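You operate a simulated robot arm through the tools that you are given. There is no shell and no other tool. Be economical: measure what you need, move in short steps, check, and stop when the job is done.

You run a simulated two-armed robot. Do the job below in one go: nothing can be reset, and whatever is moved stays where it is left.

TASK
On the top of the blue bench, fold the cloth in half, so that it is half as long.

It is judged by the outcome, as a careful person would: the job done as asked, and still so three seconds after it is handed in. It fails if anything else is knocked over, pushed out of place, dropped, spilled or broken. Flat cloth is picked up by pressing the open fingertips on it (5 to 10 N) and closing them slowly along it; thin cloth reads only 2 to 8 mm in the jaws.

THE ROBOT
Two 7-joint arms with two-finger parallel grippers on one trunk, on a base that drives. Base frame: it is fixed to the floor where the robot stands at the start and does not move with it; the origin is under the middle of the robot, x ahead of it, y to its left, z up. Units: m, degrees, N and s.
The left shoulder is at the start at [0.07, 0.163, 1.12], the right one opposite. Places, roughly: top of the blue bench [0.6, -0.2, 0.9]. Payload 3.43 kg a hand.
The TCP of each hand is the grasp point between the finger pads, 0.034 m short of the fingertips. In the tool frame z runs along the fingers and y along their closing line. Largest opening 0.128 m; finger width 0.024, thickness 0.012; the body of the gripper, 0.048 by 0.13 m, starts 0.096 m behind the TCP.
Orientation is that of the tool frame in the base frame, as a unit quaternion [w, x, y, z]. With the fingers straight down and closing along the base's y, the tool's x points along the base's -x, its y along +y and its z along -z.

THE INTERFACE
- The arms move only by the tool step_arm. It takes "left_moves", "right_moves" or both (then of equal length, played together; a hand with none holds still); each is a list of rows, each an object of numbers (a shift or turn left out is 0, a gripper value left out holds the last): "tx", "ty", "tz": the shift along the tool's x, y, z in m; "wx", "wy", "wz": the turn, a rotation vector about the tool's x, y, z in degrees; "fingers": the gripper command, from -1 (fully open) to 1 (shut), values between in proportion. In form: [{"tx": .., "ty": .., "tz": .., "wx": .., "wy": .., "wz": .., "fingers": ..}, ...]. A call has 1 to 8 rows; each row is the pose to reach, as a shift and turn from the pose commanded when the call began, along the tool's axes at that moment. Rows are played at 5 a second. More than 0.05 m and 8.6 degrees between two rows, or a gripper value outside its range, and nothing of the call is played. Where a pose cannot be reached the arm comes as near as it can. A force on the tool above 40 N (or 10 N above the force at the start of the call, whichever is more), or a blocked arm, ends the call early, and 0.2 s more pass. Each finger travels about 0.153 m/s and halts on what it meets, pressing with about 30 N; the grip force reading is that of the motor and also rises with nothing between the fingers. The clock runs only during rows and for 0.2 s after the last one: add rows that repeat a pose to give the fingers time. The reply holds the time, the measured pose of the TCP, the force on the tool along the base axes, the opening and the grip force, in the units named above and with some noise, and new pictures: "views" is both (left out), scene, wrist or none (wrist: the cameras of the hands that moved).
- Cameras (640 x 400 px; columns grow to the right, rows downward): "scene" is now at [0.135, 0.0051, 1.3384]; the picture's right is [0.08, -1.00, 0.00], its down [-0.65, -0.05, -0.76] and it looks along [0.76, 0.06, -0.65] (base axes); focal length 290 px, centre (320, 200). "left" rides on the left gripper at [0.076, 0.011, -0.16] in its tool frame; the picture's right is [-0.15, 0.99, 0.00], its down [-0.88, -0.13, -0.46] and it looks along [-0.45, -0.07, 0.89] (tool axes); focal length 234 px, centre (320, 200). "right" rides on the right gripper at [0.076, -0.011, -0.16] in its tool frame; the picture's right is [0.15, 0.99, 0.00], its down [-0.88, 0.13, -0.46] and it looks along [-0.45, 0.07, 0.89] (tool axes); focal length 234 px, centre (320, 200). There is no depth. A picture from a camera that has moved, and an enlarged one, comes with that camera's place and axes in the base frame and with its lens.
- lift_body(by): slides the trunk up (or, below 0, down) by that many m; the arms and the scene camera ride with it, the base frame stays. It gives what a move gives, with no picture.
- base_move(legs): drives the robot by 1 to 6 legs, each [ahead, left, turn to the left] in m, m and degrees, along the robot's own axes; the way and the turn of a leg run together, so that a leg with both is an arc; at most 1.5 m and 180 degrees a leg. The arms and the cameras ride along, it lands a little off, and it stops where it bumps. It gives what a move gives, and a new picture of the scene camera.
- pan_tilt(pan, tilt): turns the head with the scene camera to pan (to the left, within 86 degrees either way) and tilt (down, from -29 to 69), counted from straight ahead of the robot. It gives what a move gives, and a new picture of the scene camera.
- close_up(camera, box): a new picture of the part [left, top, right, bottom] of that camera's present view, enlarged. It takes no simulated time.
- finish_job(): hands the job in; it is judged then, once.

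Go step by step. Nothing tells you exact positions but the pictures and the camera data: compare them with the known pose of the tool, close in by small moves and look again before you grip or let go. The budget is 120 turns and 260 pictures, counting those below and the enlarged ones. Unless the task says otherwise, let go and move clear before handing in, and close with one line.

The tools are called as a command line: name --argument value ..., lists and objects as JSON in quotes. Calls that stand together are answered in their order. step_arm: Moves the arms, as the interface text tells. Its arguments: {"type":"object","properties":{"left_moves":{"type":"array"},"right_moves":{"type":"array"},"views":{"type":"string","enum":["both","scene","wrist","none"]}},"required":[]} The other tools are called the same way: lift_body (by) slides the trunk up or down; base_move (legs) drives the base; pan_tilt (pan, tilt) turns the head that bears the scene camera; close_up (camera, box) takes an enlarged picture of a part of a camera's view; finish_job () hands the job in.

At the start:

```text
t: 0.0
left_tool_pos: [0.6133, 0.2209, 1.0855]
left_orientation: [0.001, 0.0, 1.0, 0.0]
left_wrist_force: [-0.6, -0.1, 0.5]
left_opening: 0.1281
left_gripper_force: 0.0
right_tool_pos: [0.4612, -0.243, 1.0931]
right_orientation: [0.0, -0.001, 1.0, 0.001]
right_wrist_force: [0.3, -0.6, -0.9]
right_opening: 0.128
right_gripper_force: 0.0
trunk travel left (down, up): [-0.6, 0.34]
robot x, y, heading: [-0.0024, 0.0011, -0.2]
head pan, tilt: [4.4, 40.6]
```

scene: 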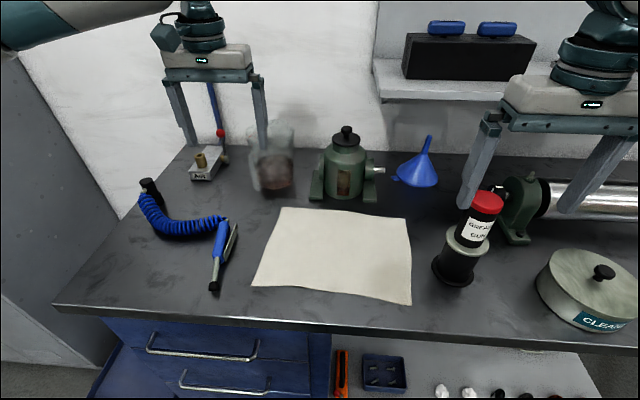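
right: 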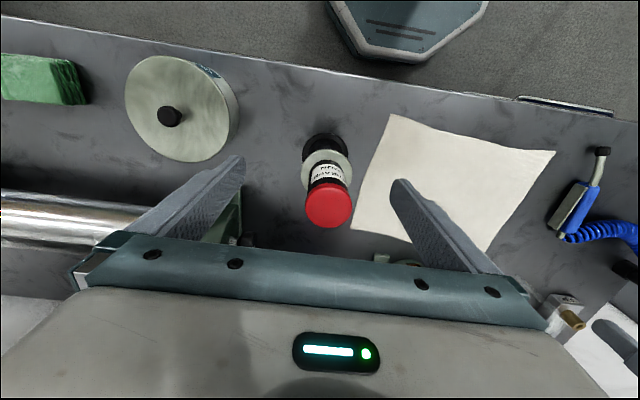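
left: 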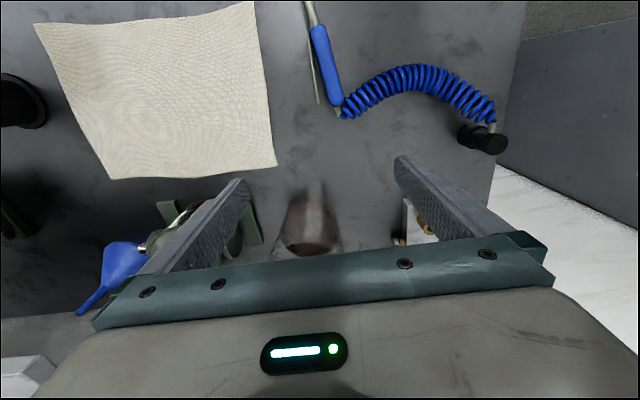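

The cloth lies at about x 0.43–0.65, y -0.15–0.15, on a top I triangulate at z≈0.866. Its long side runs along y, so I will fold the left edge over to the right. First I raise the trunk and stand further left, turned right, so that both hands can take the left corners.

lift_body --by 0.1

base_move --legs '[[0, 0.33, 0], [0, 0, -35]]'

pan_tilt --pan 0 --tilt 50

```text
t: 1.3
left_tool_pos: [0.6137, 0.2205, 1.1833]
left_orientation: [-0.001, 0.001, 1.0, 0.0]
left_wrist_force: [-0.2, 0.5, -0.1]
left_opening: 0.1281
left_gripper_force: 0.1
right_tool_pos: [0.4614, -0.2439, 1.1938]
right_orientation: [0.0, 0.0, 1.0, 0.0]
right_wrist_force: [0.1, 1.0, 0.6]
right_opening: 0.1281
right_gripper_force: 0.1
trunk travel left (down, up): [-0.7, 0.24]
robot x, y, heading: [-0.0019, 0.0033, -0.1]
head pan, tilt: [4.4, 40.6]
```

```text
t: 5.2
left_tool_pos: [0.6316, 0.1712, 1.1851]
left_orientation: [0.0, 0.293, 0.956, -0.001]
left_wrist_force: [-0.3, -0.2, -0.3]
left_opening: 0.1281
left_gripper_force: 0.1
right_tool_pos: [0.2464, -0.1261, 1.1944]
right_orientation: [0.0, 0.292, 0.956, 0.0]
right_wrist_force: [-0.4, 0.1, -0.4]
right_opening: 0.1278
right_gripper_force: 0.0
trunk travel left (down, up): [-0.7, 0.24]
robot x, y, heading: [-0.0002, 0.3335, -34.0]
head pan, tilt: [4.4, 40.6]
camera scene: at [0.1153, 0.2613, 1.4384], right [-0.49, -0.87, 0.0], down [-0.57, 0.32, -0.76], along [0.66, -0.38, -0.65], focal length 290 px, centre (320, 200)
```

scene: 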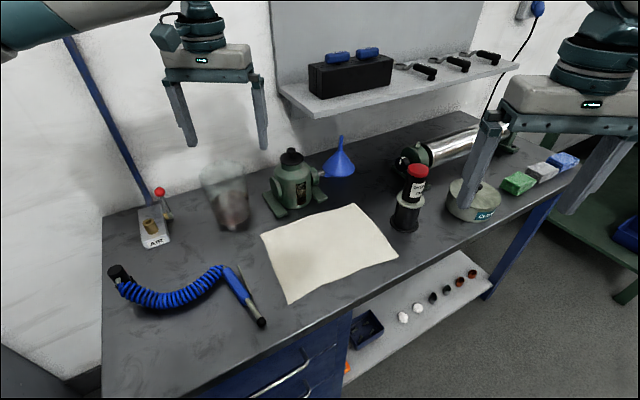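

```text
t: 5.9
left_tool_pos: [0.6305, 0.1713, 1.1849]
left_orientation: [-0.001, 0.292, 0.956, -0.001]
left_wrist_force: [1.1, -0.1, -0.6]
left_opening: 0.1279
left_gripper_force: 0.0
right_tool_pos: [0.246, -0.127, 1.1947]
right_orientation: [-0.001, 0.292, 0.956, 0.0]
right_wrist_force: [0.0, -0.1, 0.7]
right_opening: 0.1281
right_gripper_force: 0.1
trunk travel left (down, up): [-0.7, 0.24]
robot x, y, heading: [0.0013, 0.3286, -34.2]
head pan, tilt: [0.0, 50.0]
camera scene: at [0.1054, 0.2599, 1.4251], right [-0.56, -0.83, 0.0], down [-0.63, 0.43, -0.64], along [0.53, -0.36, -0.77], focal length 290 px, centre (320, 200)
```

scene: 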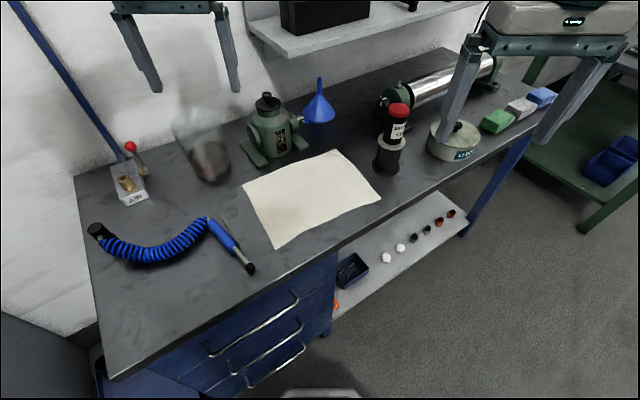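

Corners agree at z≈0.866: left-far (0.65, 0.14), left-near (0.43, 0.158), right-far (0.633, -0.15), right-near (0.41, -0.133). I now bring the hands high above the two left corners, left on the far one and right on the near one, turning the left hand.

step_arm --left_moves '[{"tx": -0.003, "ty": -0.0055, "wz": 8.5}, {"tx": -0.006, "ty": -0.011, "wz": 17}, {"tx": -0.009, "ty": -0.0165, "wz": 25.5}, {"tx": -0.012, "ty": -0.022, "wz": 34}, {"tx": -0.015, "ty": -0.0275, "wz": 42.5}, {"tx": -0.018, "ty": -0.033, "wz": 51}, {"tx": -0.021, "ty": -0.038, "wz": 59.5, "fingers": 0.22}, {"tx": -0.023, "ty": -0.0437, "wz": 68, "fingers": 0.22}]' --right_moves '[{"tx": -0.003, "ty": 0.042}, {"tx": -0.006, "ty": 0.084}, {"tx": -0.009, "ty": 0.126}, {"tx": -0.012, "ty": 0.168}, {"tx": -0.015, "ty": 0.21}, {"tx": -0.018, "ty": 0.252}, {"tx": -0.02, "ty": 0.294, "fingers": 0.22}, {"tx": -0.02, "ty": 0.335, "fingers": 0.22}]'

```text
t: 7.7
left_tool_pos: [0.6262, 0.1239, 1.185]
left_orientation: [-0.001, 0.778, 0.628, -0.002]
left_wrist_force: [-0.4, -0.7, -0.3]
left_opening: 0.0498
left_gripper_force: 0.1
right_tool_pos: [0.4494, 0.1393, 1.1913]
right_orientation: [-0.001, 0.293, 0.956, -0.001]
right_wrist_force: [-0.4, 0.3, 0.1]
right_opening: 0.0495
right_gripper_force: 0.2
trunk travel left (down, up): [-0.7, 0.24]
robot x, y, heading: [0.0014, 0.3314, -34.1]
head pan, tilt: [0.0, 50.0]
camera scene: at [0.1065, 0.2618, 1.425], right [-0.56, -0.83, 0.0], down [-0.64, 0.43, -0.64], along [0.53, -0.36, -0.77], focal length 290 px, centre (320, 200)
camera right: at [0.3812, 0.1719, 1.3513], right [0.43, 0.9, 0.0], down [0.8, -0.38, 0.46], along [0.41, -0.2, -0.89], focal length 234 px, centre (320, 200)
camera left: at [0.6531, 0.195, 1.3436], right [0.94, -0.35, 0.0], down [-0.31, -0.83, 0.46], along [-0.16, -0.43, -0.89], focal length 234 px, centre (320, 200)
```

scene: 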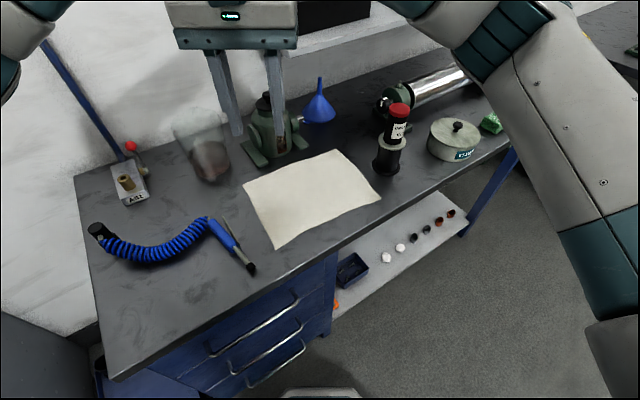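
right: 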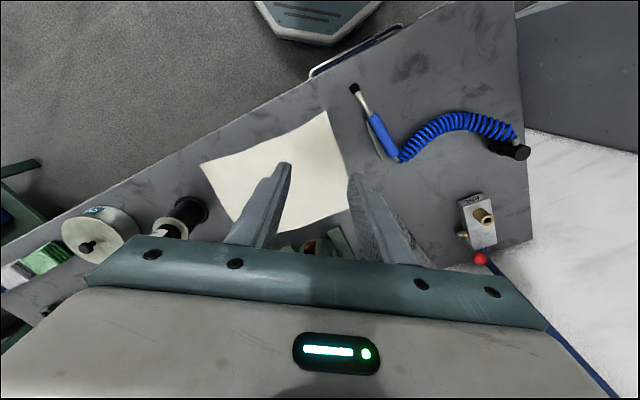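
left: 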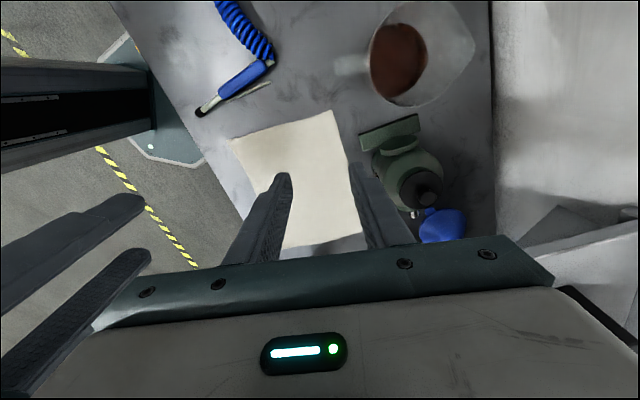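

Both hands are about 2 cm inside their corners. I lower them to about 3 cm above the cloth.

step_arm --left_moves '[{"tz": 0.045}, {"tz": 0.09}, {"tz": 0.135}, {"tz": 0.18}, {"tz": 0.22}, {"tz": 0.25}]' --right_moves '[{"tz": 0.045}, {"tz": 0.09}, {"tz": 0.135}, {"tz": 0.18}, {"tz": 0.225}, {"tz": 0.256}]'

```text
t: 9.1
left_tool_pos: [0.6274, 0.1197, 0.934]
left_orientation: [0.0, 0.777, 0.629, 0.0]
left_wrist_force: [-1.1, 0.3, -0.2]
left_opening: 0.0499
left_gripper_force: 0.0
right_tool_pos: [0.45, 0.1371, 0.9387]
right_orientation: [0.0, 0.293, 0.956, 0.0]
right_wrist_force: [0.8, -0.7, 0.2]
right_opening: 0.0497
right_gripper_force: 0.0
trunk travel left (down, up): [-0.7, 0.24]
robot x, y, heading: [-0.0057, 0.3333, -34.1]
head pan, tilt: [0.0, 50.0]
camera scene: at [0.1061, 0.2594, 1.4251], right [-0.56, -0.83, 0.0], down [-0.64, 0.43, -0.64], along [0.53, -0.36, -0.77], focal length 290 px, centre (320, 200)
camera right: at [0.3812, 0.1692, 1.0985], right [0.43, 0.9, 0.0], down [0.8, -0.39, 0.46], along [0.41, -0.2, -0.89], focal length 234 px, centre (320, 200)
camera left: at [0.6533, 0.1912, 1.0923], right [0.94, -0.35, 0.0], down [-0.31, -0.83, 0.46], along [-0.16, -0.43, -0.89], focal length 234 px, centre (320, 200)
```

scene: 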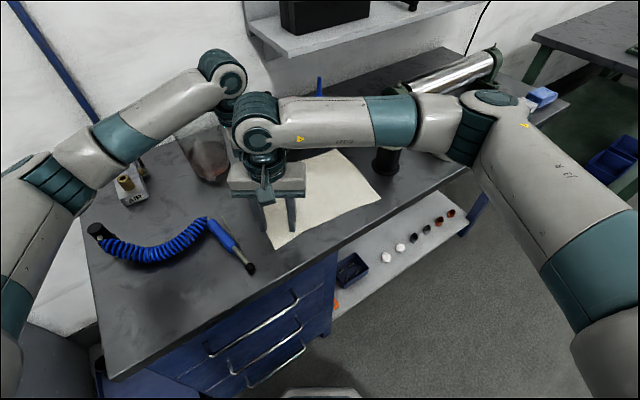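
right: 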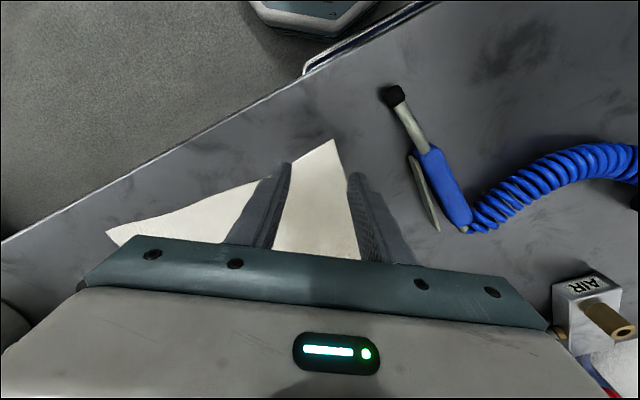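
left: 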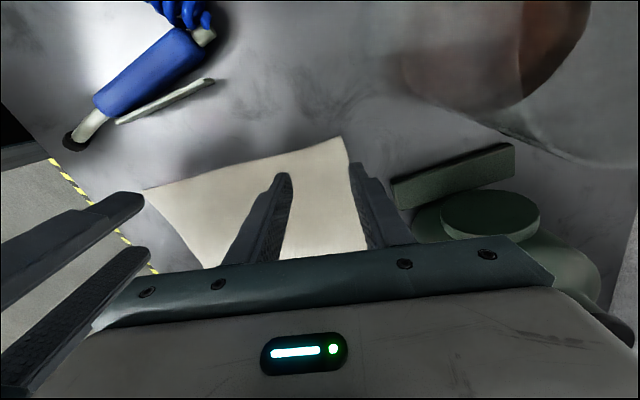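

Corners refined: far (0.658, 0.136), near (0.4335, 0.157). I turn the right hand so that it also closes along the edge, centre both, and narrow the jaws.

step_arm --left_moves '[{"ty": -0.003}, {"tx": -0.002, "ty": -0.0057, "fingers": 0.3}, {"tx": -0.002, "ty": -0.0057}, {"tx": -0.002, "ty": -0.0057}, {"tx": -0.002, "ty": -0.0057}, {"tx": -0.002, "ty": -0.0057}, {"tx": -0.002, "ty": -0.0057}]' --right_moves '[{"tx": -0.003, "ty": 0.001, "wz": 8}, {"tx": -0.006, "ty": 0.003, "wz": 16}, {"tx": -0.009, "ty": 0.005, "wz": 24}, {"tx": -0.012, "ty": 0.006, "wz": 32}, {"tx": -0.015, "ty": 0.008, "wz": 40}, {"tx": -0.0177, "ty": 0.0095, "wz": 48, "fingers": 0.3}, {"tx": -0.0177, "ty": 0.0095, "wz": 54, "fingers": 0.3}]'

```text
t: 10.7
left_tool_pos: [0.6194, 0.1211, 0.9349]
left_orientation: [0.0, 0.777, 0.63, 0.0]
left_wrist_force: [-0.3, 0.5, 0.8]
left_opening: 0.0446
left_gripper_force: 0.0
right_tool_pos: [0.4713, 0.1376, 0.937]
right_orientation: [0.0, 0.696, 0.718, 0.0]
right_wrist_force: [0.4, 0.0, 0.4]
right_opening: 0.045
right_gripper_force: 0.1
trunk travel left (down, up): [-0.7, 0.24]
robot x, y, heading: [-0.0003, 0.3341, -34.0]
head pan, tilt: [0.0, 50.0]
camera scene: at [0.1056, 0.2602, 1.4251], right [-0.56, -0.83, 0.0], down [-0.64, 0.43, -0.64], along [0.53, -0.36, -0.77], focal length 290 px, centre (320, 200)
camera right: at [0.4572, 0.2117, 1.0965], right [0.98, 0.18, 0.0], down [0.16, -0.88, 0.46], along [0.08, -0.45, -0.89], focal length 234 px, centre (320, 200)
camera left: at [0.6466, 0.1922, 1.0932], right [0.94, -0.35, 0.0], down [-0.31, -0.83, 0.46], along [-0.16, -0.43, -0.89], focal length 234 px, centre (320, 200)
```

scene: 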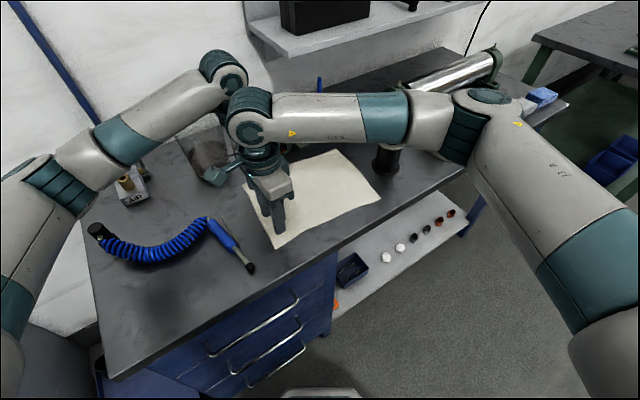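
right: 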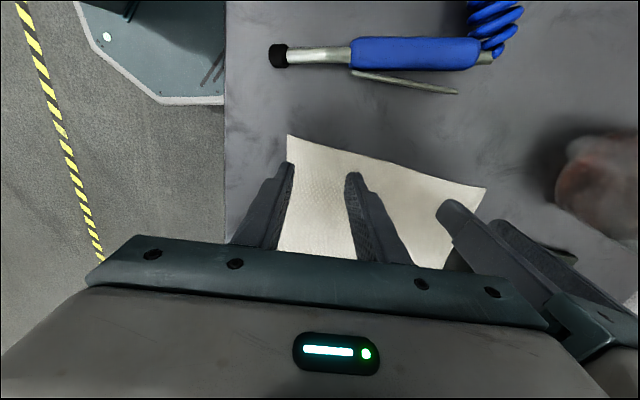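
left: 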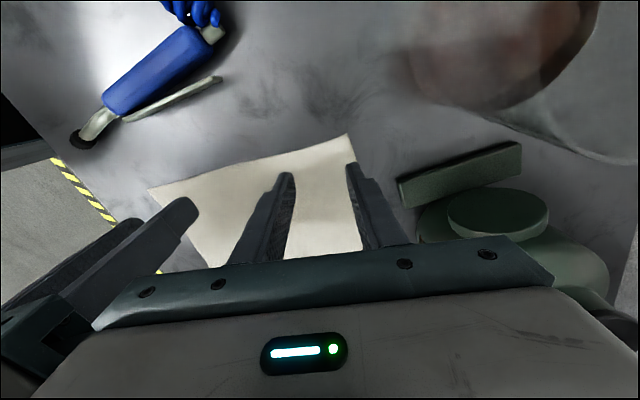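

Both grippers sit near their corners over the left edge with about 2 cm between bodies. I narrow the jaws a little more and go down to touch.

step_arm --left_moves '[{"fingers": 0.4, "tz": 0.012}, {"tz": 0.022}, {"tz": 0.028}, {"tz": 0.031}, {"tz": 0.033}]' --right_moves '[{"fingers": 0.4, "tz": 0.012, "ty": 0.002}, {"tz": 0.024, "ty": 0.002}, {"tz": 0.03, "ty": 0.002}, {"tz": 0.033, "ty": 0.002}, {"tz": 0.035, "ty": 0.002}]' --views "wrist"

```text
t: 11.9
left_tool_pos: [0.6203, 0.1216, 0.9026]
left_orientation: [0.0, 0.777, 0.63, 0.0]
left_wrist_force: [0.3, 0.2, 0.0]
left_opening: 0.0385
left_gripper_force: 0.0
right_tool_pos: [0.4721, 0.1376, 0.902]
right_orientation: [0.0, 0.694, 0.72, 0.0]
right_wrist_force: [-1.3, 0.3, 0.6]
right_opening: 0.0386
right_gripper_force: 0.1
trunk travel left (down, up): [-0.7, 0.24]
robot x, y, heading: [0.0013, 0.3357, -33.9]
head pan, tilt: [0.0, 50.0]
camera right: at [0.4593, 0.2116, 1.0619], right [0.98, 0.18, 0.0], down [0.16, -0.88, 0.46], along [0.08, -0.45, -0.89], focal length 234 px, centre (320, 200)
camera left: at [0.6457, 0.193, 1.061], right [0.94, -0.35, 0.0], down [-0.31, -0.83, 0.46], along [-0.16, -0.43, -0.89], focal length 234 px, centre (320, 200)
```

right: 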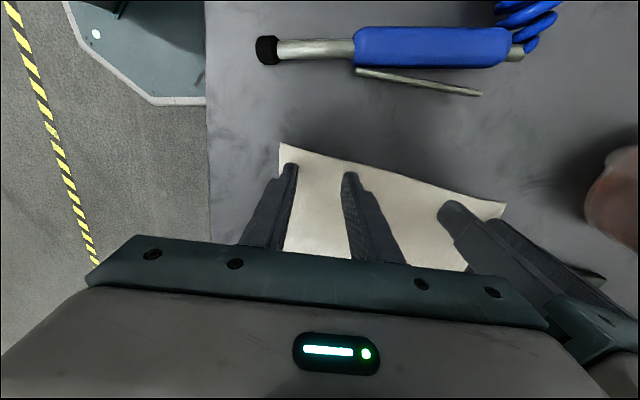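
left: 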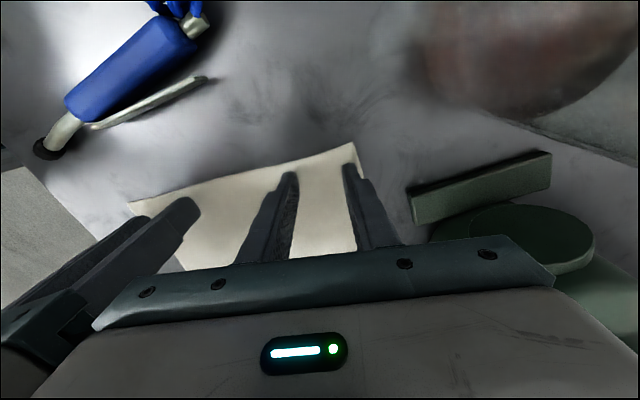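

The tips are just above the cloth and placed well. I creep down for contact.

step_arm --left_moves '[{"tz": 0.001}, {"tz": 0.002}, {"tz": 0.003}, {"tz": 0.004}]' --right_moves '[{"tz": 0.001}, {"tz": 0.002}, {"tz": 0.003}, {"tz": 0.004}]' --views "none"

```text
t: 12.9
left_tool_pos: [0.6206, 0.1218, 0.8994]
left_orientation: [0.0, 0.777, 0.629, 0.0]
left_wrist_force: [1.1, -0.8, 0.0]
left_opening: 0.0387
left_gripper_force: 0.0
right_tool_pos: [0.4706, 0.1383, 0.8989]
right_orientation: [0.0, 0.694, 0.72, 0.0]
right_wrist_force: [-0.4, 0.4, -0.5]
right_opening: 0.0385
right_gripper_force: 0.1
trunk travel left (down, up): [-0.7, 0.24]
robot x, y, heading: [0.0023, 0.3357, -34.0]
head pan, tilt: [0.0, 50.0]
```

step_arm --left_moves '[{"tz": 0.0015}, {"tz": 0.003}, {"tz": 0.0045}]' --right_moves '[{"tz": 0.0015}, {"tz": 0.003}, {"tz": 0.0045}]' --views "none"

```text
t: 13.7
left_tool_pos: [0.6193, 0.1229, 0.8952]
left_orientation: [0.001, 0.777, 0.63, -0.001]
left_wrist_force: [2.1, 0.0, 9.6]
left_opening: 0.0381
left_gripper_force: 0.0
right_tool_pos: [0.4716, 0.1375, 0.8963]
right_orientation: [0.001, 0.695, 0.719, 0.001]
right_wrist_force: [0.7, -1.1, 4.5]
right_opening: 0.0383
right_gripper_force: 0.0
trunk travel left (down, up): [-0.7, 0.24]
robot x, y, heading: [-0.0025, 0.3321, -34.2]
head pan, tilt: [0.0, 50.0]
```

Both tips press on the cloth (9.6 N and 4.5 N). I add a touch on the right and close slowly.

step_arm --left_moves '[{"fingers": 0.47}, {"fingers": 0.55}, {"fingers": 0.63}, {"fingers": 0.71}, {"fingers": 0.8}, {"fingers": 0.9}, {"fingers": 1}, {"fingers": 1}]' --right_moves '[{"tz": 0.0005, "fingers": 0.47}, {"tz": 0.0007, "fingers": 0.55}, {"tz": 0.0007, "fingers": 0.63}, {"tz": 0.0007, "fingers": 0.71}, {"tz": 0.0007, "fingers": 0.8}, {"tz": 0.0007, "fingers": 0.9}, {"tz": 0.0007, "fingers": 1}, {"tz": 0.0007, "fingers": 1}]' --views "wrist"

```text
t: 15.5
left_tool_pos: [0.6171, 0.1227, 0.8962]
left_orientation: [0.001, 0.777, 0.629, 0.001]
left_wrist_force: [-0.1, 0.0, 13.6]
left_opening: 0.0025
left_gripper_force: 29.7
right_tool_pos: [0.4689, 0.1393, 0.8951]
right_orientation: [0.001, 0.695, 0.719, 0.002]
right_wrist_force: [1.1, 1.2, 16.3]
right_opening: 0.0
right_gripper_force: 29.5
trunk travel left (down, up): [-0.7, 0.24]
robot x, y, heading: [-0.0004, 0.3353, -34.1]
head pan, tilt: [0.0, 50.0]
camera right: at [0.4564, 0.2133, 1.0548], right [0.98, 0.18, 0.0], down [0.16, -0.88, 0.46], along [0.08, -0.45, -0.89], focal length 234 px, centre (320, 200)
camera left: at [0.6435, 0.1934, 1.0544], right [0.94, -0.35, 0.0], down [-0.31, -0.83, 0.46], along [-0.16, -0.43, -0.89], focal length 234 px, centre (320, 200)
```

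right: 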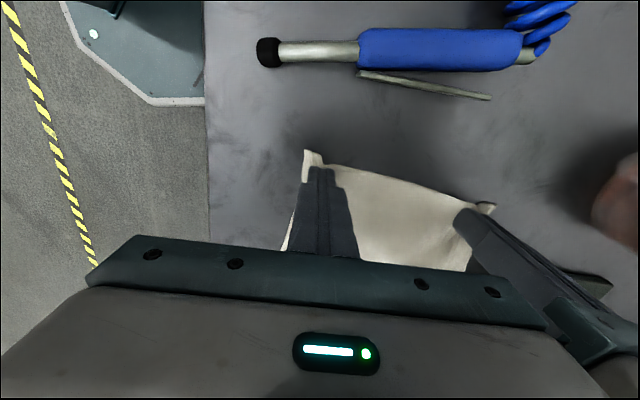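
left: 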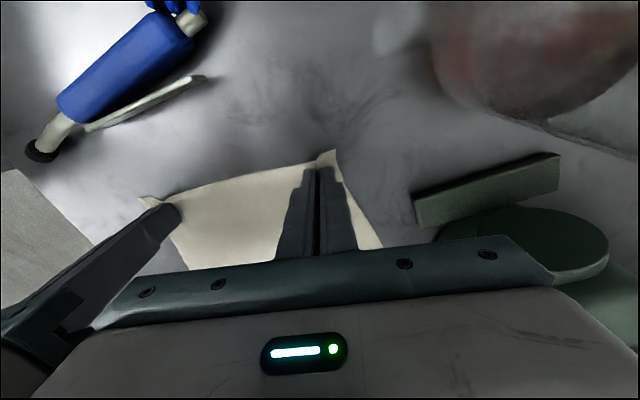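

The left jaw reads 2.5 mm (cloth), but the right reads 0, so it has probably missed. I reopen only the right hand and look.

step_arm --right_moves '[{"tz": -0.006}, {"tz": -0.008, "fingers": 0.6}, {"tz": -0.008, "fingers": 0.3}, {"tz": -0.008, "fingers": 0.3}]' --views "wrist"

close_up --camera "right" --box '[240, 120, 400, 220]'

```text
t: 16.5
left_tool_pos: [0.6173, 0.1225, 0.896]
left_orientation: [0.001, 0.777, 0.629, 0.0]
left_wrist_force: [-1.7, 1.2, 21.5]
left_opening: 0.0024
left_gripper_force: 29.9
right_tool_pos: [0.4711, 0.1393, 0.9045]
right_orientation: [0.002, 0.695, 0.719, 0.001]
right_wrist_force: [0.2, -0.6, 0.8]
right_opening: 0.0448
right_gripper_force: 0.0
trunk travel left (down, up): [-0.7, 0.24]
robot x, y, heading: [0.0019, 0.3321, -33.9]
head pan, tilt: [0.0, 50.0]
camera right: at [0.4569, 0.2134, 1.0627], right [0.98, 0.18, 0.0], down [0.16, -0.88, 0.46], along [0.08, -0.45, -0.89], focal length 234 px, centre (320, 200)
```

right: 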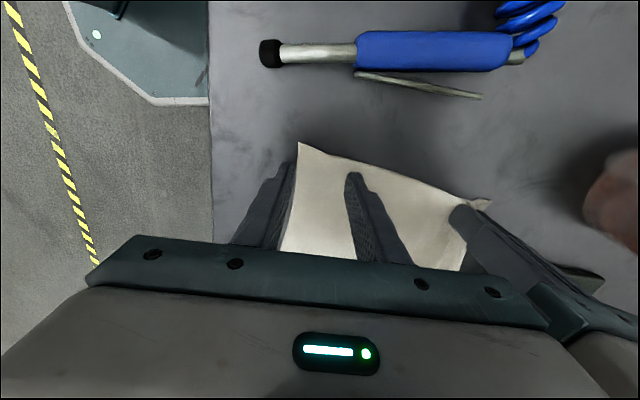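

```text
4.00 times, centred on (320, 170) of right
camera zoom: at [0.4569, 0.2134, 1.0627], right [0.98, 0.18, 0.0], down [0.16, -0.88, 0.46], along [0.08, -0.45, -0.89], focal length 937 px, centre (320, 320)
```

zoom: 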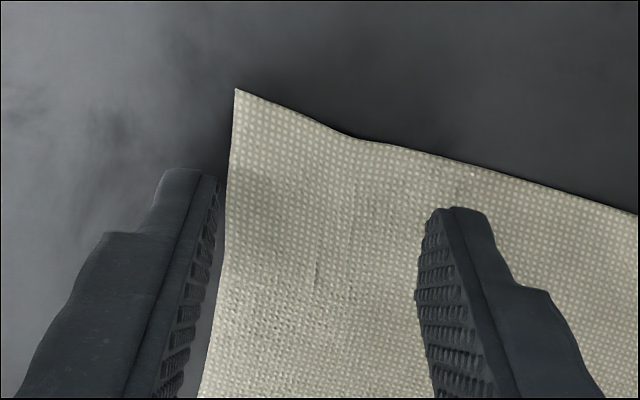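

The near corner has shifted to x≈0.447, so the right finger was off the cloth. I shift the right hand 8 mm along the edge with a narrower opening and press again.

step_arm --right_moves '[{"ty": 0.004, "tx": 0.002, "fingers": 0.5}, {"ty": 0.008, "tx": 0.003, "fingers": 0.5}, {"ty": 0.008, "tx": 0.003, "tz": 0.004}, {"ty": 0.008, "tx": 0.003, "tz": 0.006}, {"ty": 0.008, "tx": 0.003, "tz": 0.007}, {"ty": 0.008, "tx": 0.003, "tz": 0.008}]' --views "none"

close_up --camera "right" --box '[240, 120, 400, 220]'

```text
t: 17.9
left_tool_pos: [0.6177, 0.1216, 0.8955]
left_orientation: [0.001, 0.777, 0.629, -0.001]
left_wrist_force: [0.3, -1.6, 20.0]
left_opening: 0.0024
left_gripper_force: 30.1
right_tool_pos: [0.4783, 0.1409, 0.8959]
right_orientation: [0.0, 0.695, 0.719, 0.001]
right_wrist_force: [1.1, 1.1, 8.2]
right_opening: 0.032
right_gripper_force: 0.1
trunk travel left (down, up): [-0.7, 0.24]
robot x, y, heading: [0.0003, 0.3306, -33.8]
head pan, tilt: [0.0, 50.0]
```

```text
4.00 times, centred on (320, 170) of right
camera zoom: at [0.4645, 0.2159, 1.0549], right [0.98, 0.18, 0.0], down [0.16, -0.88, 0.46], along [0.09, -0.45, -0.89], focal length 937 px, centre (320, 320)
```

zoom: 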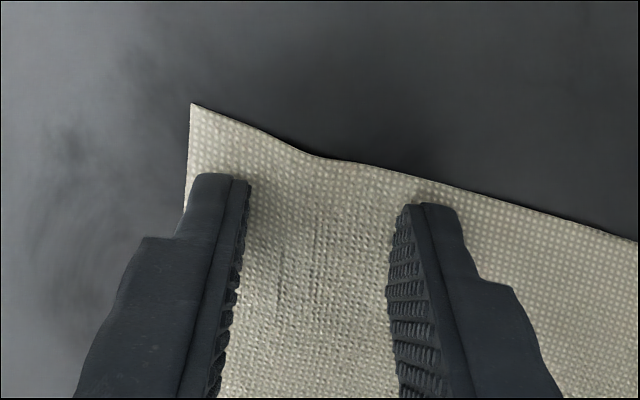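

Now both right tips are on the cloth with 8 N. I close slowly.

step_arm --right_moves '[{"fingers": 0.57}, {"fingers": 0.64}, {"fingers": 0.71}, {"fingers": 0.78}, {"fingers": 0.85}, {"fingers": 0.92}, {"fingers": 1}, {"fingers": 1}]' --views "wrist"

```text
t: 19.7
left_tool_pos: [0.6175, 0.123, 0.8956]
left_orientation: [0.0, 0.777, 0.63, 0.0]
left_wrist_force: [-2.4, -0.5, 16.0]
left_opening: 0.0021
left_gripper_force: 30.0
right_tool_pos: [0.4786, 0.142, 0.8963]
right_orientation: [0.001, 0.695, 0.719, 0.002]
right_wrist_force: [4.6, -0.3, 18.8]
right_opening: 0.0023
right_gripper_force: 30.0
trunk travel left (down, up): [-0.7, 0.24]
robot x, y, heading: [0.0035, 0.3345, -33.9]
head pan, tilt: [0.0, 50.0]
camera right: at [0.4642, 0.2157, 1.0547], right [0.98, 0.18, 0.0], down [0.16, -0.88, 0.46], along [0.09, -0.45, -0.89], focal length 234 px, centre (320, 200)
```

right: 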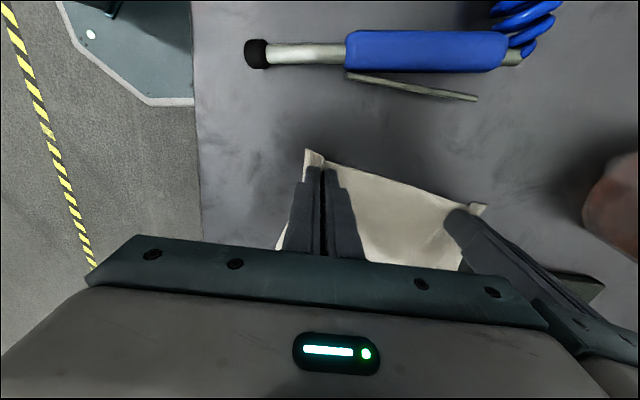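

Both hands now hold cloth (2.1 and 2.3 mm). I lift and swing them together along an arc to halfway.

step_arm --left_moves '[{"tx": -0.0044, "ty": 0.0006, "tz": -0.031}, {"tx": -0.0173, "ty": 0.0023, "tz": -0.06}, {"tx": -0.0377, "ty": 0.005, "tz": -0.085}, {"tx": -0.0645, "ty": 0.009, "tz": -0.104}, {"tx": -0.095, "ty": 0.013, "tz": -0.116}, {"tx": -0.129, "ty": 0.0175, "tz": -0.12}]' --right_moves '[{"tx": -0.0044, "ty": -0.0005, "tz": -0.031}, {"tx": -0.0173, "ty": -0.002, "tz": -0.06}, {"tx": -0.0378, "ty": -0.0043, "tz": -0.085}, {"tx": -0.0647, "ty": -0.0073, "tz": -0.104}, {"tx": -0.0955, "ty": -0.0107, "tz": -0.116}, {"tx": -0.1295, "ty": -0.0145, "tz": -0.12}]'

```text
t: 21.1
left_tool_pos: [0.6102, -0.0107, 1.0115]
left_orientation: [-0.001, 0.777, 0.63, 0.001]
left_wrist_force: [-2.7, 0.0, -1.0]
left_opening: 0.0022
left_gripper_force: 29.7
right_tool_pos: [0.4704, 0.0095, 1.0126]
right_orientation: [-0.001, 0.694, 0.72, 0.001]
right_wrist_force: [2.6, -1.4, 0.1]
right_opening: 0.0021
right_gripper_force: 29.7
trunk travel left (down, up): [-0.7, 0.24]
robot x, y, heading: [0.0009, 0.333, -33.7]
head pan, tilt: [0.0, 50.0]
camera scene: at [0.1045, 0.2569, 1.4249], right [-0.56, -0.83, 0.0], down [-0.63, 0.43, -0.64], along [0.53, -0.36, -0.77], focal length 290 px, centre (320, 200)
camera right: at [0.4578, 0.0831, 1.1718], right [0.98, 0.18, 0.0], down [0.16, -0.88, 0.45], along [0.08, -0.45, -0.89], focal length 234 px, centre (320, 200)
camera left: at [0.6351, 0.058, 1.171], right [0.94, -0.35, 0.0], down [-0.31, -0.83, 0.45], along [-0.16, -0.43, -0.89], focal length 234 px, centre (320, 200)
```

scene: 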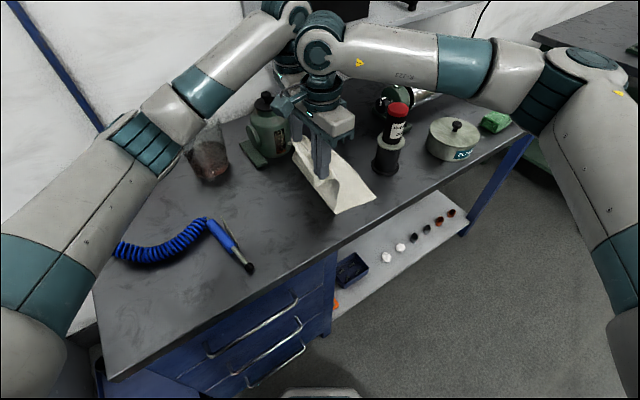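
right: 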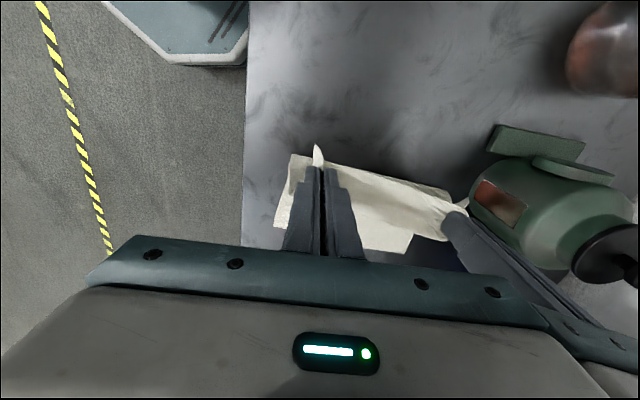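
left: 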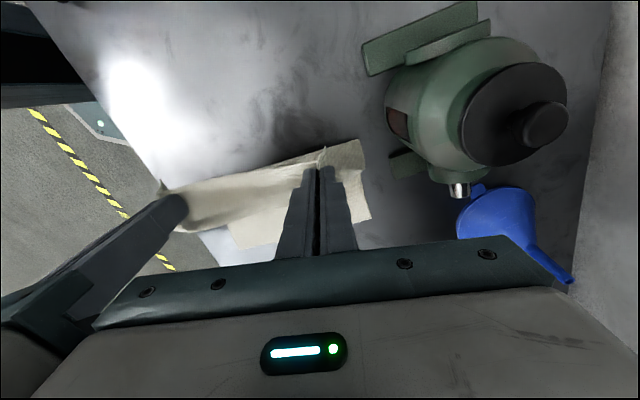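

The fold is going well; the hands are halfway. The bottle (about 0.49, -0.23, top z≈1.05) must stay clear of the right wrist, so I go on in smaller pieces.

step_arm --left_moves '[{"tx": -0.033, "ty": 0.0045, "tz": 0.005}, {"tx": -0.064, "ty": 0.009, "tz": 0.016}, {"tx": -0.091, "ty": 0.0125, "tz": 0.035}, {"tx": -0.105, "ty": 0.0145, "tz": 0.05}, {"tx": -0.105, "ty": 0.0145, "tz": 0.05}]' --right_moves '[{"tx": -0.033, "ty": -0.0037, "tz": 0.005}, {"tx": -0.064, "ty": -0.0072, "tz": 0.016}, {"tx": -0.091, "ty": -0.01, "tz": 0.035}, {"tx": -0.105, "ty": -0.0118, "tz": 0.05}, {"tx": -0.105, "ty": -0.0118, "tz": 0.05}]'

```text
t: 22.3
left_tool_pos: [0.601, -0.1133, 0.963]
left_orientation: [0.0, 0.777, 0.629, 0.0]
left_wrist_force: [-1.5, 0.2, -1.0]
left_opening: 0.0021
left_gripper_force: 30.2
right_tool_pos: [0.4619, -0.0916, 0.9643]
right_orientation: [0.001, 0.695, 0.719, 0.0]
right_wrist_force: [2.2, -0.2, -0.7]
right_opening: 0.0018
right_gripper_force: 29.8
trunk travel left (down, up): [-0.7, 0.24]
robot x, y, heading: [-0.0018, 0.3329, -33.9]
head pan, tilt: [0.0, 50.0]
camera scene: at [0.1059, 0.2612, 1.4251], right [-0.56, -0.83, 0.0], down [-0.64, 0.43, -0.64], along [0.53, -0.36, -0.77], focal length 290 px, centre (320, 200)
camera right: at [0.4497, -0.0168, 1.1239], right [0.98, 0.18, 0.0], down [0.16, -0.88, 0.46], along [0.08, -0.45, -0.89], focal length 234 px, centre (320, 200)
camera left: at [0.6266, -0.0429, 1.122], right [0.94, -0.35, 0.0], down [-0.31, -0.83, 0.46], along [-0.16, -0.43, -0.89], focal length 234 px, centre (320, 200)
```

scene: 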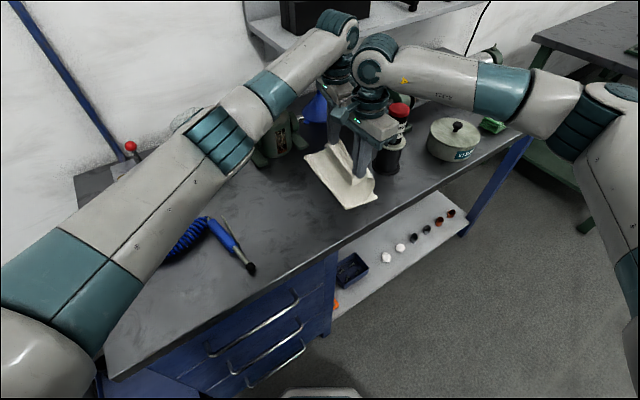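
right: 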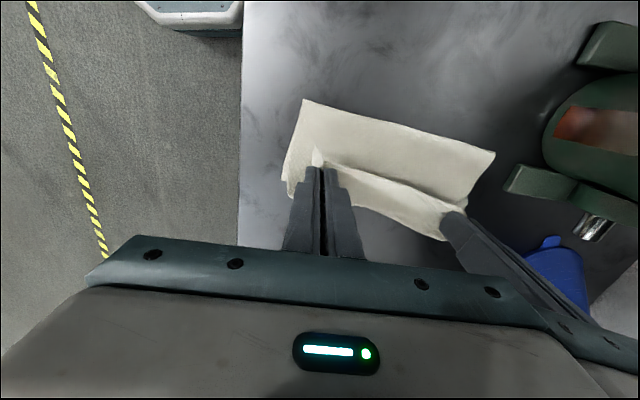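
left: 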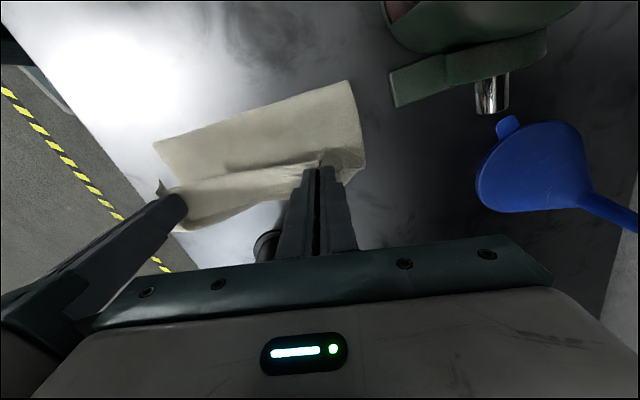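

The right half has not been dragged, and the top layer forms a roll near y≈-0.04. I lower the hands toward the right edge and look again.

step_arm --left_moves '[{"tx": -0.008, "ty": 0.001, "tz": 0.015}, {"tx": -0.014, "ty": 0.002, "tz": 0.03}, {"tx": -0.019, "ty": 0.003, "tz": 0.045}, {"tx": -0.022, "ty": 0.003, "tz": 0.058}, {"tx": -0.022, "ty": 0.003, "tz": 0.06}]' --right_moves '[{"tx": -0.008, "ty": -0.001, "tz": 0.015}, {"tx": -0.016, "ty": -0.002, "tz": 0.03}, {"tx": -0.023, "ty": -0.003, "tz": 0.045}, {"tx": -0.028, "ty": -0.003, "tz": 0.058}, {"tx": -0.028, "ty": -0.003, "tz": 0.061}]'

```text
t: 23.5
left_tool_pos: [0.5981, -0.1347, 0.9025]
left_orientation: [0.0, 0.777, 0.629, 0.0]
left_wrist_force: [-3.3, 0.4, 0.5]
left_opening: 0.0024
left_gripper_force: 30.2
right_tool_pos: [0.4588, -0.1205, 0.9021]
right_orientation: [0.0, 0.695, 0.719, 0.0]
right_wrist_force: [3.5, -0.3, 0.8]
right_opening: 0.002
right_gripper_force: 29.9
trunk travel left (down, up): [-0.7, 0.24]
robot x, y, heading: [0.0003, 0.3322, -33.8]
head pan, tilt: [0.0, 50.0]
camera scene: at [0.1055, 0.2604, 1.4251], right [-0.56, -0.83, 0.0], down [-0.64, 0.43, -0.64], along [0.53, -0.36, -0.77], focal length 290 px, centre (320, 200)
camera right: at [0.4464, -0.0468, 1.0617], right [0.98, 0.18, 0.0], down [0.16, -0.88, 0.46], along [0.08, -0.45, -0.89], focal length 234 px, centre (320, 200)
camera left: at [0.6256, -0.064, 1.0623], right [0.94, -0.35, 0.0], down [-0.31, -0.83, 0.46], along [-0.16, -0.43, -0.89], focal length 234 px, centre (320, 200)
```

scene: 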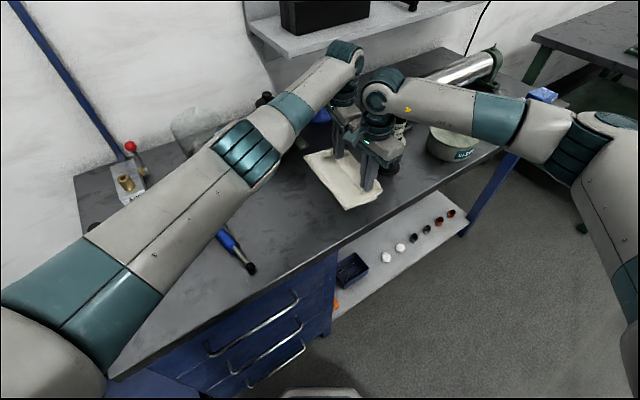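
right: 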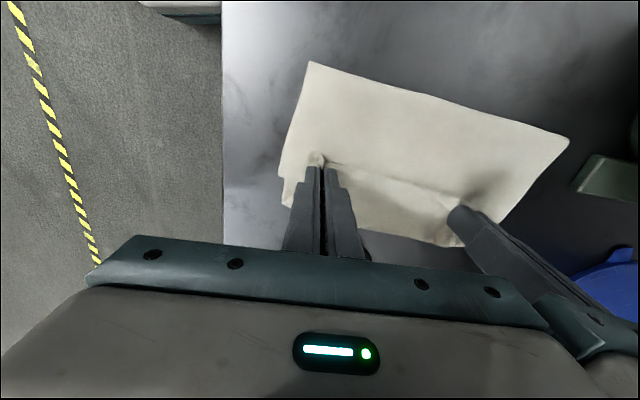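
left: 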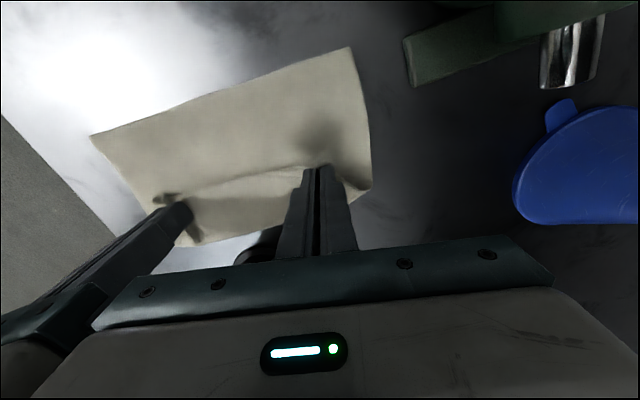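

The crease appears at y≈-0.04, somewhat short of the ideal. I look closer to see whether the top layer has slack.

close_up --camera "scene" --box '[280, 130, 408, 210]'

close_up --camera "right" --box '[240, 40, 600, 265]'

```text
5.00 times, centred on (344, 170) of scene
camera zoom: at [0.1055, 0.2604, 1.4251], right [-0.56, -0.83, 0.0], down [-0.64, 0.43, -0.64], along [0.53, -0.36, -0.77], focal length 1450 px, centre (200, 350)
```

zoom: 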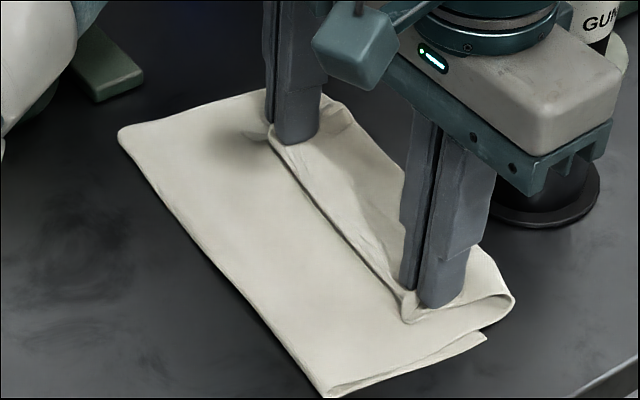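

```text
1.78 times, centred on (420, 152) of right
camera zoom: at [0.4464, -0.0468, 1.0617], right [0.98, 0.18, 0.0], down [0.16, -0.88, 0.46], along [0.08, -0.45, -0.89], focal length 416 px, centre (142, 284)
```

zoom: 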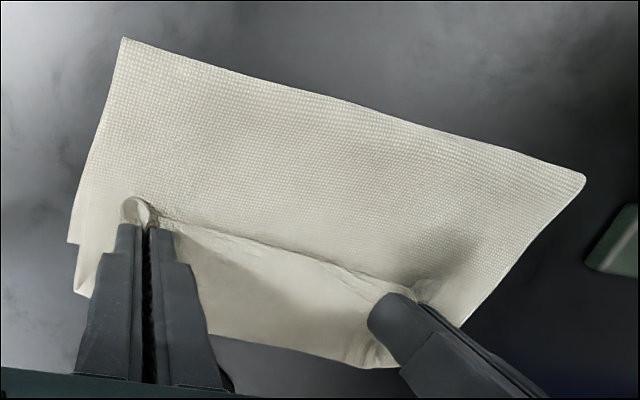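

The top layer has overshot into an extra loop beyond the grips, because the crease trailed the hands to y≈-0.04. I lift and go back to near y≈0.02 so the right half lies down again, then I will lower early and pull the slack out low.

step_arm --left_moves '[{"tz": -0.04}, {"tx": 0.02, "ty": -0.0027, "tz": -0.075}, {"tx": 0.05, "ty": -0.0068, "tz": -0.1}, {"tx": 0.09, "ty": -0.012, "tz": -0.112}, {"tx": 0.13, "ty": -0.0175, "tz": -0.115}, {"tx": 0.155, "ty": -0.021, "tz": -0.11}, {"tx": 0.155, "ty": -0.021, "tz": -0.11}]' --right_moves '[{"tz": -0.04}, {"tx": 0.02, "ty": 0.0022, "tz": -0.075}, {"tx": 0.05, "ty": 0.0056, "tz": -0.1}, {"tx": 0.09, "ty": 0.01, "tz": -0.112}, {"tx": 0.13, "ty": 0.0146, "tz": -0.115}, {"tx": 0.155, "ty": 0.0174, "tz": -0.11}, {"tx": 0.155, "ty": 0.0174, "tz": -0.11}]' --views "none"

close_up --camera "scene" --box '[240, 110, 416, 220]'

close_up --camera "right" --box '[240, 100, 560, 300]'

```text
t: 25.1
left_tool_pos: [0.6127, 0.0189, 1.012]
left_orientation: [0.0, 0.777, 0.629, 0.001]
left_wrist_force: [-5.9, -0.1, -0.7]
left_opening: 0.0022
left_gripper_force: 30.3
right_tool_pos: [0.4719, 0.0341, 1.0125]
right_orientation: [0.0, 0.695, 0.719, -0.001]
right_wrist_force: [5.5, -0.6, -0.3]
right_opening: 0.0023
right_gripper_force: 30.0
trunk travel left (down, up): [-0.7, 0.24]
robot x, y, heading: [-0.0017, 0.3347, -34.1]
head pan, tilt: [0.0, 50.0]
```

```text
3.64 times, centred on (328, 165) of scene
camera zoom: at [0.1051, 0.259, 1.425], right [-0.56, -0.83, 0.0], down [-0.63, 0.43, -0.64], along [0.53, -0.36, -0.77], focal length 1055 px, centre (291, 327)
```

zoom: 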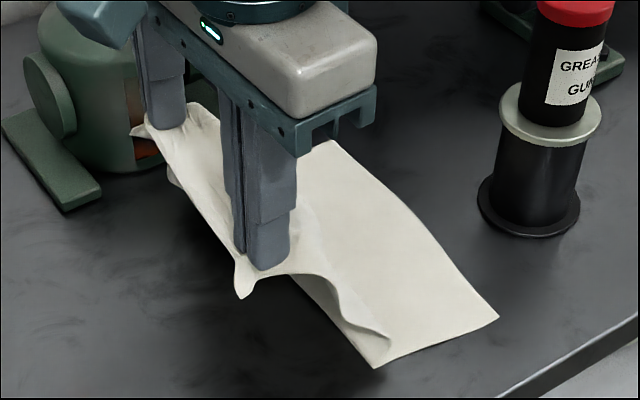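

```text
2.00 times, centred on (400, 200) of right
camera zoom: at [0.4584, 0.1078, 1.1718], right [0.98, 0.18, 0.0], down [0.16, -0.88, 0.46], along [0.08, -0.45, -0.89], focal length 468 px, centre (160, 200)
```

zoom: 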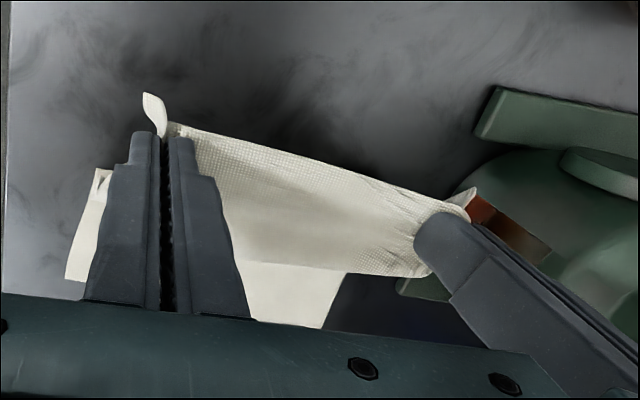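

The crease is still at about y≈-0.03 with an S-curl, so I go back further left to unroll it fully.

step_arm --left_moves '[{"tx": 0.03, "ty": -0.004, "tz": 0.004}, {"tx": 0.055, "ty": -0.0075, "tz": 0.012}, {"tx": 0.075, "ty": -0.01, "tz": 0.025}, {"tx": 0.085, "ty": -0.0115, "tz": 0.032}, {"tx": 0.085, "ty": -0.0115, "tz": 0.032}]' --right_moves '[{"tx": 0.03, "ty": 0.0034, "tz": 0.004}, {"tx": 0.055, "ty": 0.0062, "tz": 0.012}, {"tx": 0.075, "ty": 0.0084, "tz": 0.025}, {"tx": 0.085, "ty": 0.0095, "tz": 0.032}, {"tx": 0.085, "ty": 0.0095, "tz": 0.032}]' --views "none"

close_up --camera "scene" --box '[240, 110, 416, 220]'

```text
t: 26.3
left_tool_pos: [0.6197, 0.1066, 0.9834]
left_orientation: [0.0, 0.777, 0.629, 0.0]
left_wrist_force: [-5.5, -0.5, 0.2]
left_opening: 0.0021
left_gripper_force: 30.1
right_tool_pos: [0.4774, 0.1192, 0.9784]
right_orientation: [-0.001, 0.695, 0.719, 0.0]
right_wrist_force: [6.9, 0.0, -0.7]
right_opening: 0.0023
right_gripper_force: 30.3
trunk travel left (down, up): [-0.7, 0.24]
robot x, y, heading: [-0.0014, 0.3325, -33.7]
head pan, tilt: [0.0, 50.0]
```

```text
3.64 times, centred on (328, 165) of scene
camera zoom: at [0.1054, 0.2594, 1.425], right [-0.56, -0.83, 0.0], down [-0.63, 0.43, -0.64], along [0.53, -0.36, -0.77], focal length 1055 px, centre (291, 327)
```

zoom: 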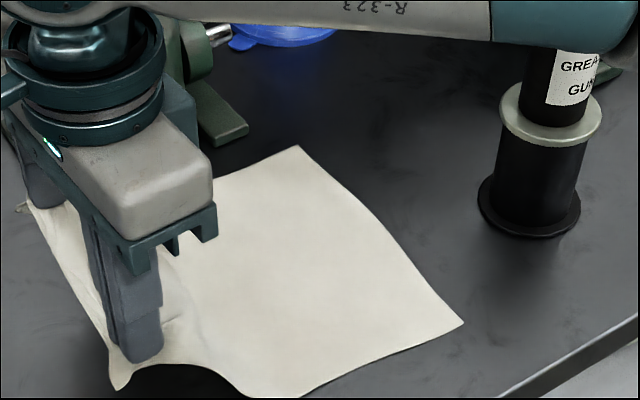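

The cloth is flat again, with its right edge now at about y≈-0.11, so the crease should fall near y≈0.035. This time I come down early, around y≈0, and then look.

step_arm --left_moves '[{"tx": -0.032, "ty": 0.0043, "tz": 0.003}, {"tx": -0.057, "ty": 0.0077, "tz": 0.013}, {"tx": -0.072, "ty": 0.0097, "tz": 0.028}, {"tx": -0.087, "ty": 0.0117, "tz": 0.043}, {"tx": -0.102, "ty": 0.0138, "tz": 0.058}, {"tx": -0.117, "ty": 0.0158, "tz": 0.068}, {"tx": -0.117, "ty": 0.0158, "tz": 0.068}]' --right_moves '[{"tx": -0.032, "ty": -0.002, "tz": 0.003}, {"tx": -0.057, "ty": -0.004, "tz": 0.01}, {"tx": -0.072, "ty": -0.005, "tz": 0.024}, {"tx": -0.087, "ty": -0.006, "tz": 0.038}, {"tx": -0.102, "ty": -0.007, "tz": 0.053}, {"tx": -0.117, "ty": -0.008, "tz": 0.063}, {"tx": -0.117, "ty": -0.008, "tz": 0.063}]' --views "wrist"

close_up --camera "scene" --box '[240, 110, 416, 220]'

```text
t: 27.9
left_tool_pos: [0.6096, -0.0102, 0.914]
left_orientation: [-0.001, 0.777, 0.629, 0.0]
left_wrist_force: [1.3, 0.1, 1.2]
left_opening: 0.0021
left_gripper_force: 30.0
right_tool_pos: [0.4747, 0.0023, 0.9193]
right_orientation: [0.0, 0.694, 0.72, 0.0]
right_wrist_force: [-0.6, 0.4, -0.4]
right_opening: 0.002
right_gripper_force: 29.6
trunk travel left (down, up): [-0.7, 0.24]
robot x, y, heading: [-0.0009, 0.3331, -34.0]
head pan, tilt: [0.0, 50.0]
camera right: at [0.4617, 0.0761, 1.0783], right [0.98, 0.18, 0.0], down [0.16, -0.88, 0.46], along [0.08, -0.45, -0.89], focal length 234 px, centre (320, 200)
camera left: at [0.6357, 0.061, 1.0726], right [0.94, -0.35, 0.0], down [-0.31, -0.83, 0.46], along [-0.16, -0.43, -0.89], focal length 234 px, centre (320, 200)
```

right: 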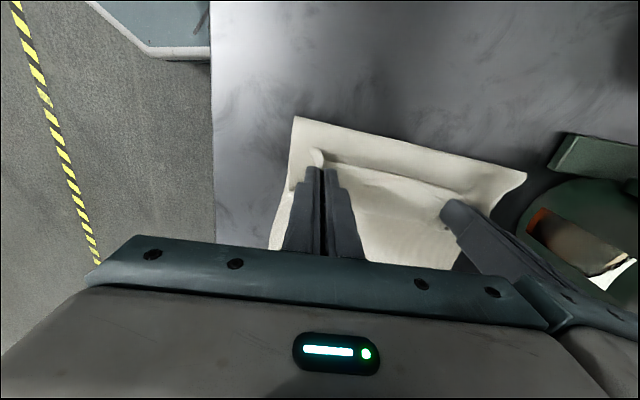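
left: 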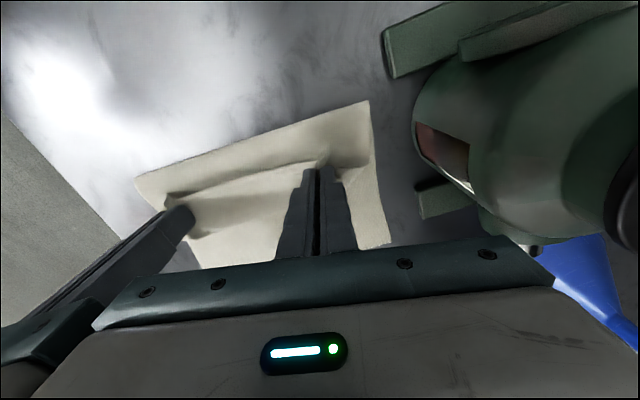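

```text
3.64 times, centred on (328, 165) of scene
camera zoom: at [0.1059, 0.2609, 1.4251], right [-0.56, -0.83, 0.0], down [-0.64, 0.43, -0.64], along [0.53, -0.36, -0.77], focal length 1055 px, centre (291, 327)
```

zoom: 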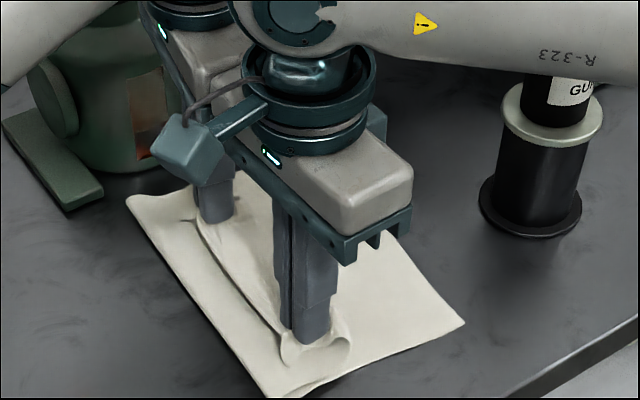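

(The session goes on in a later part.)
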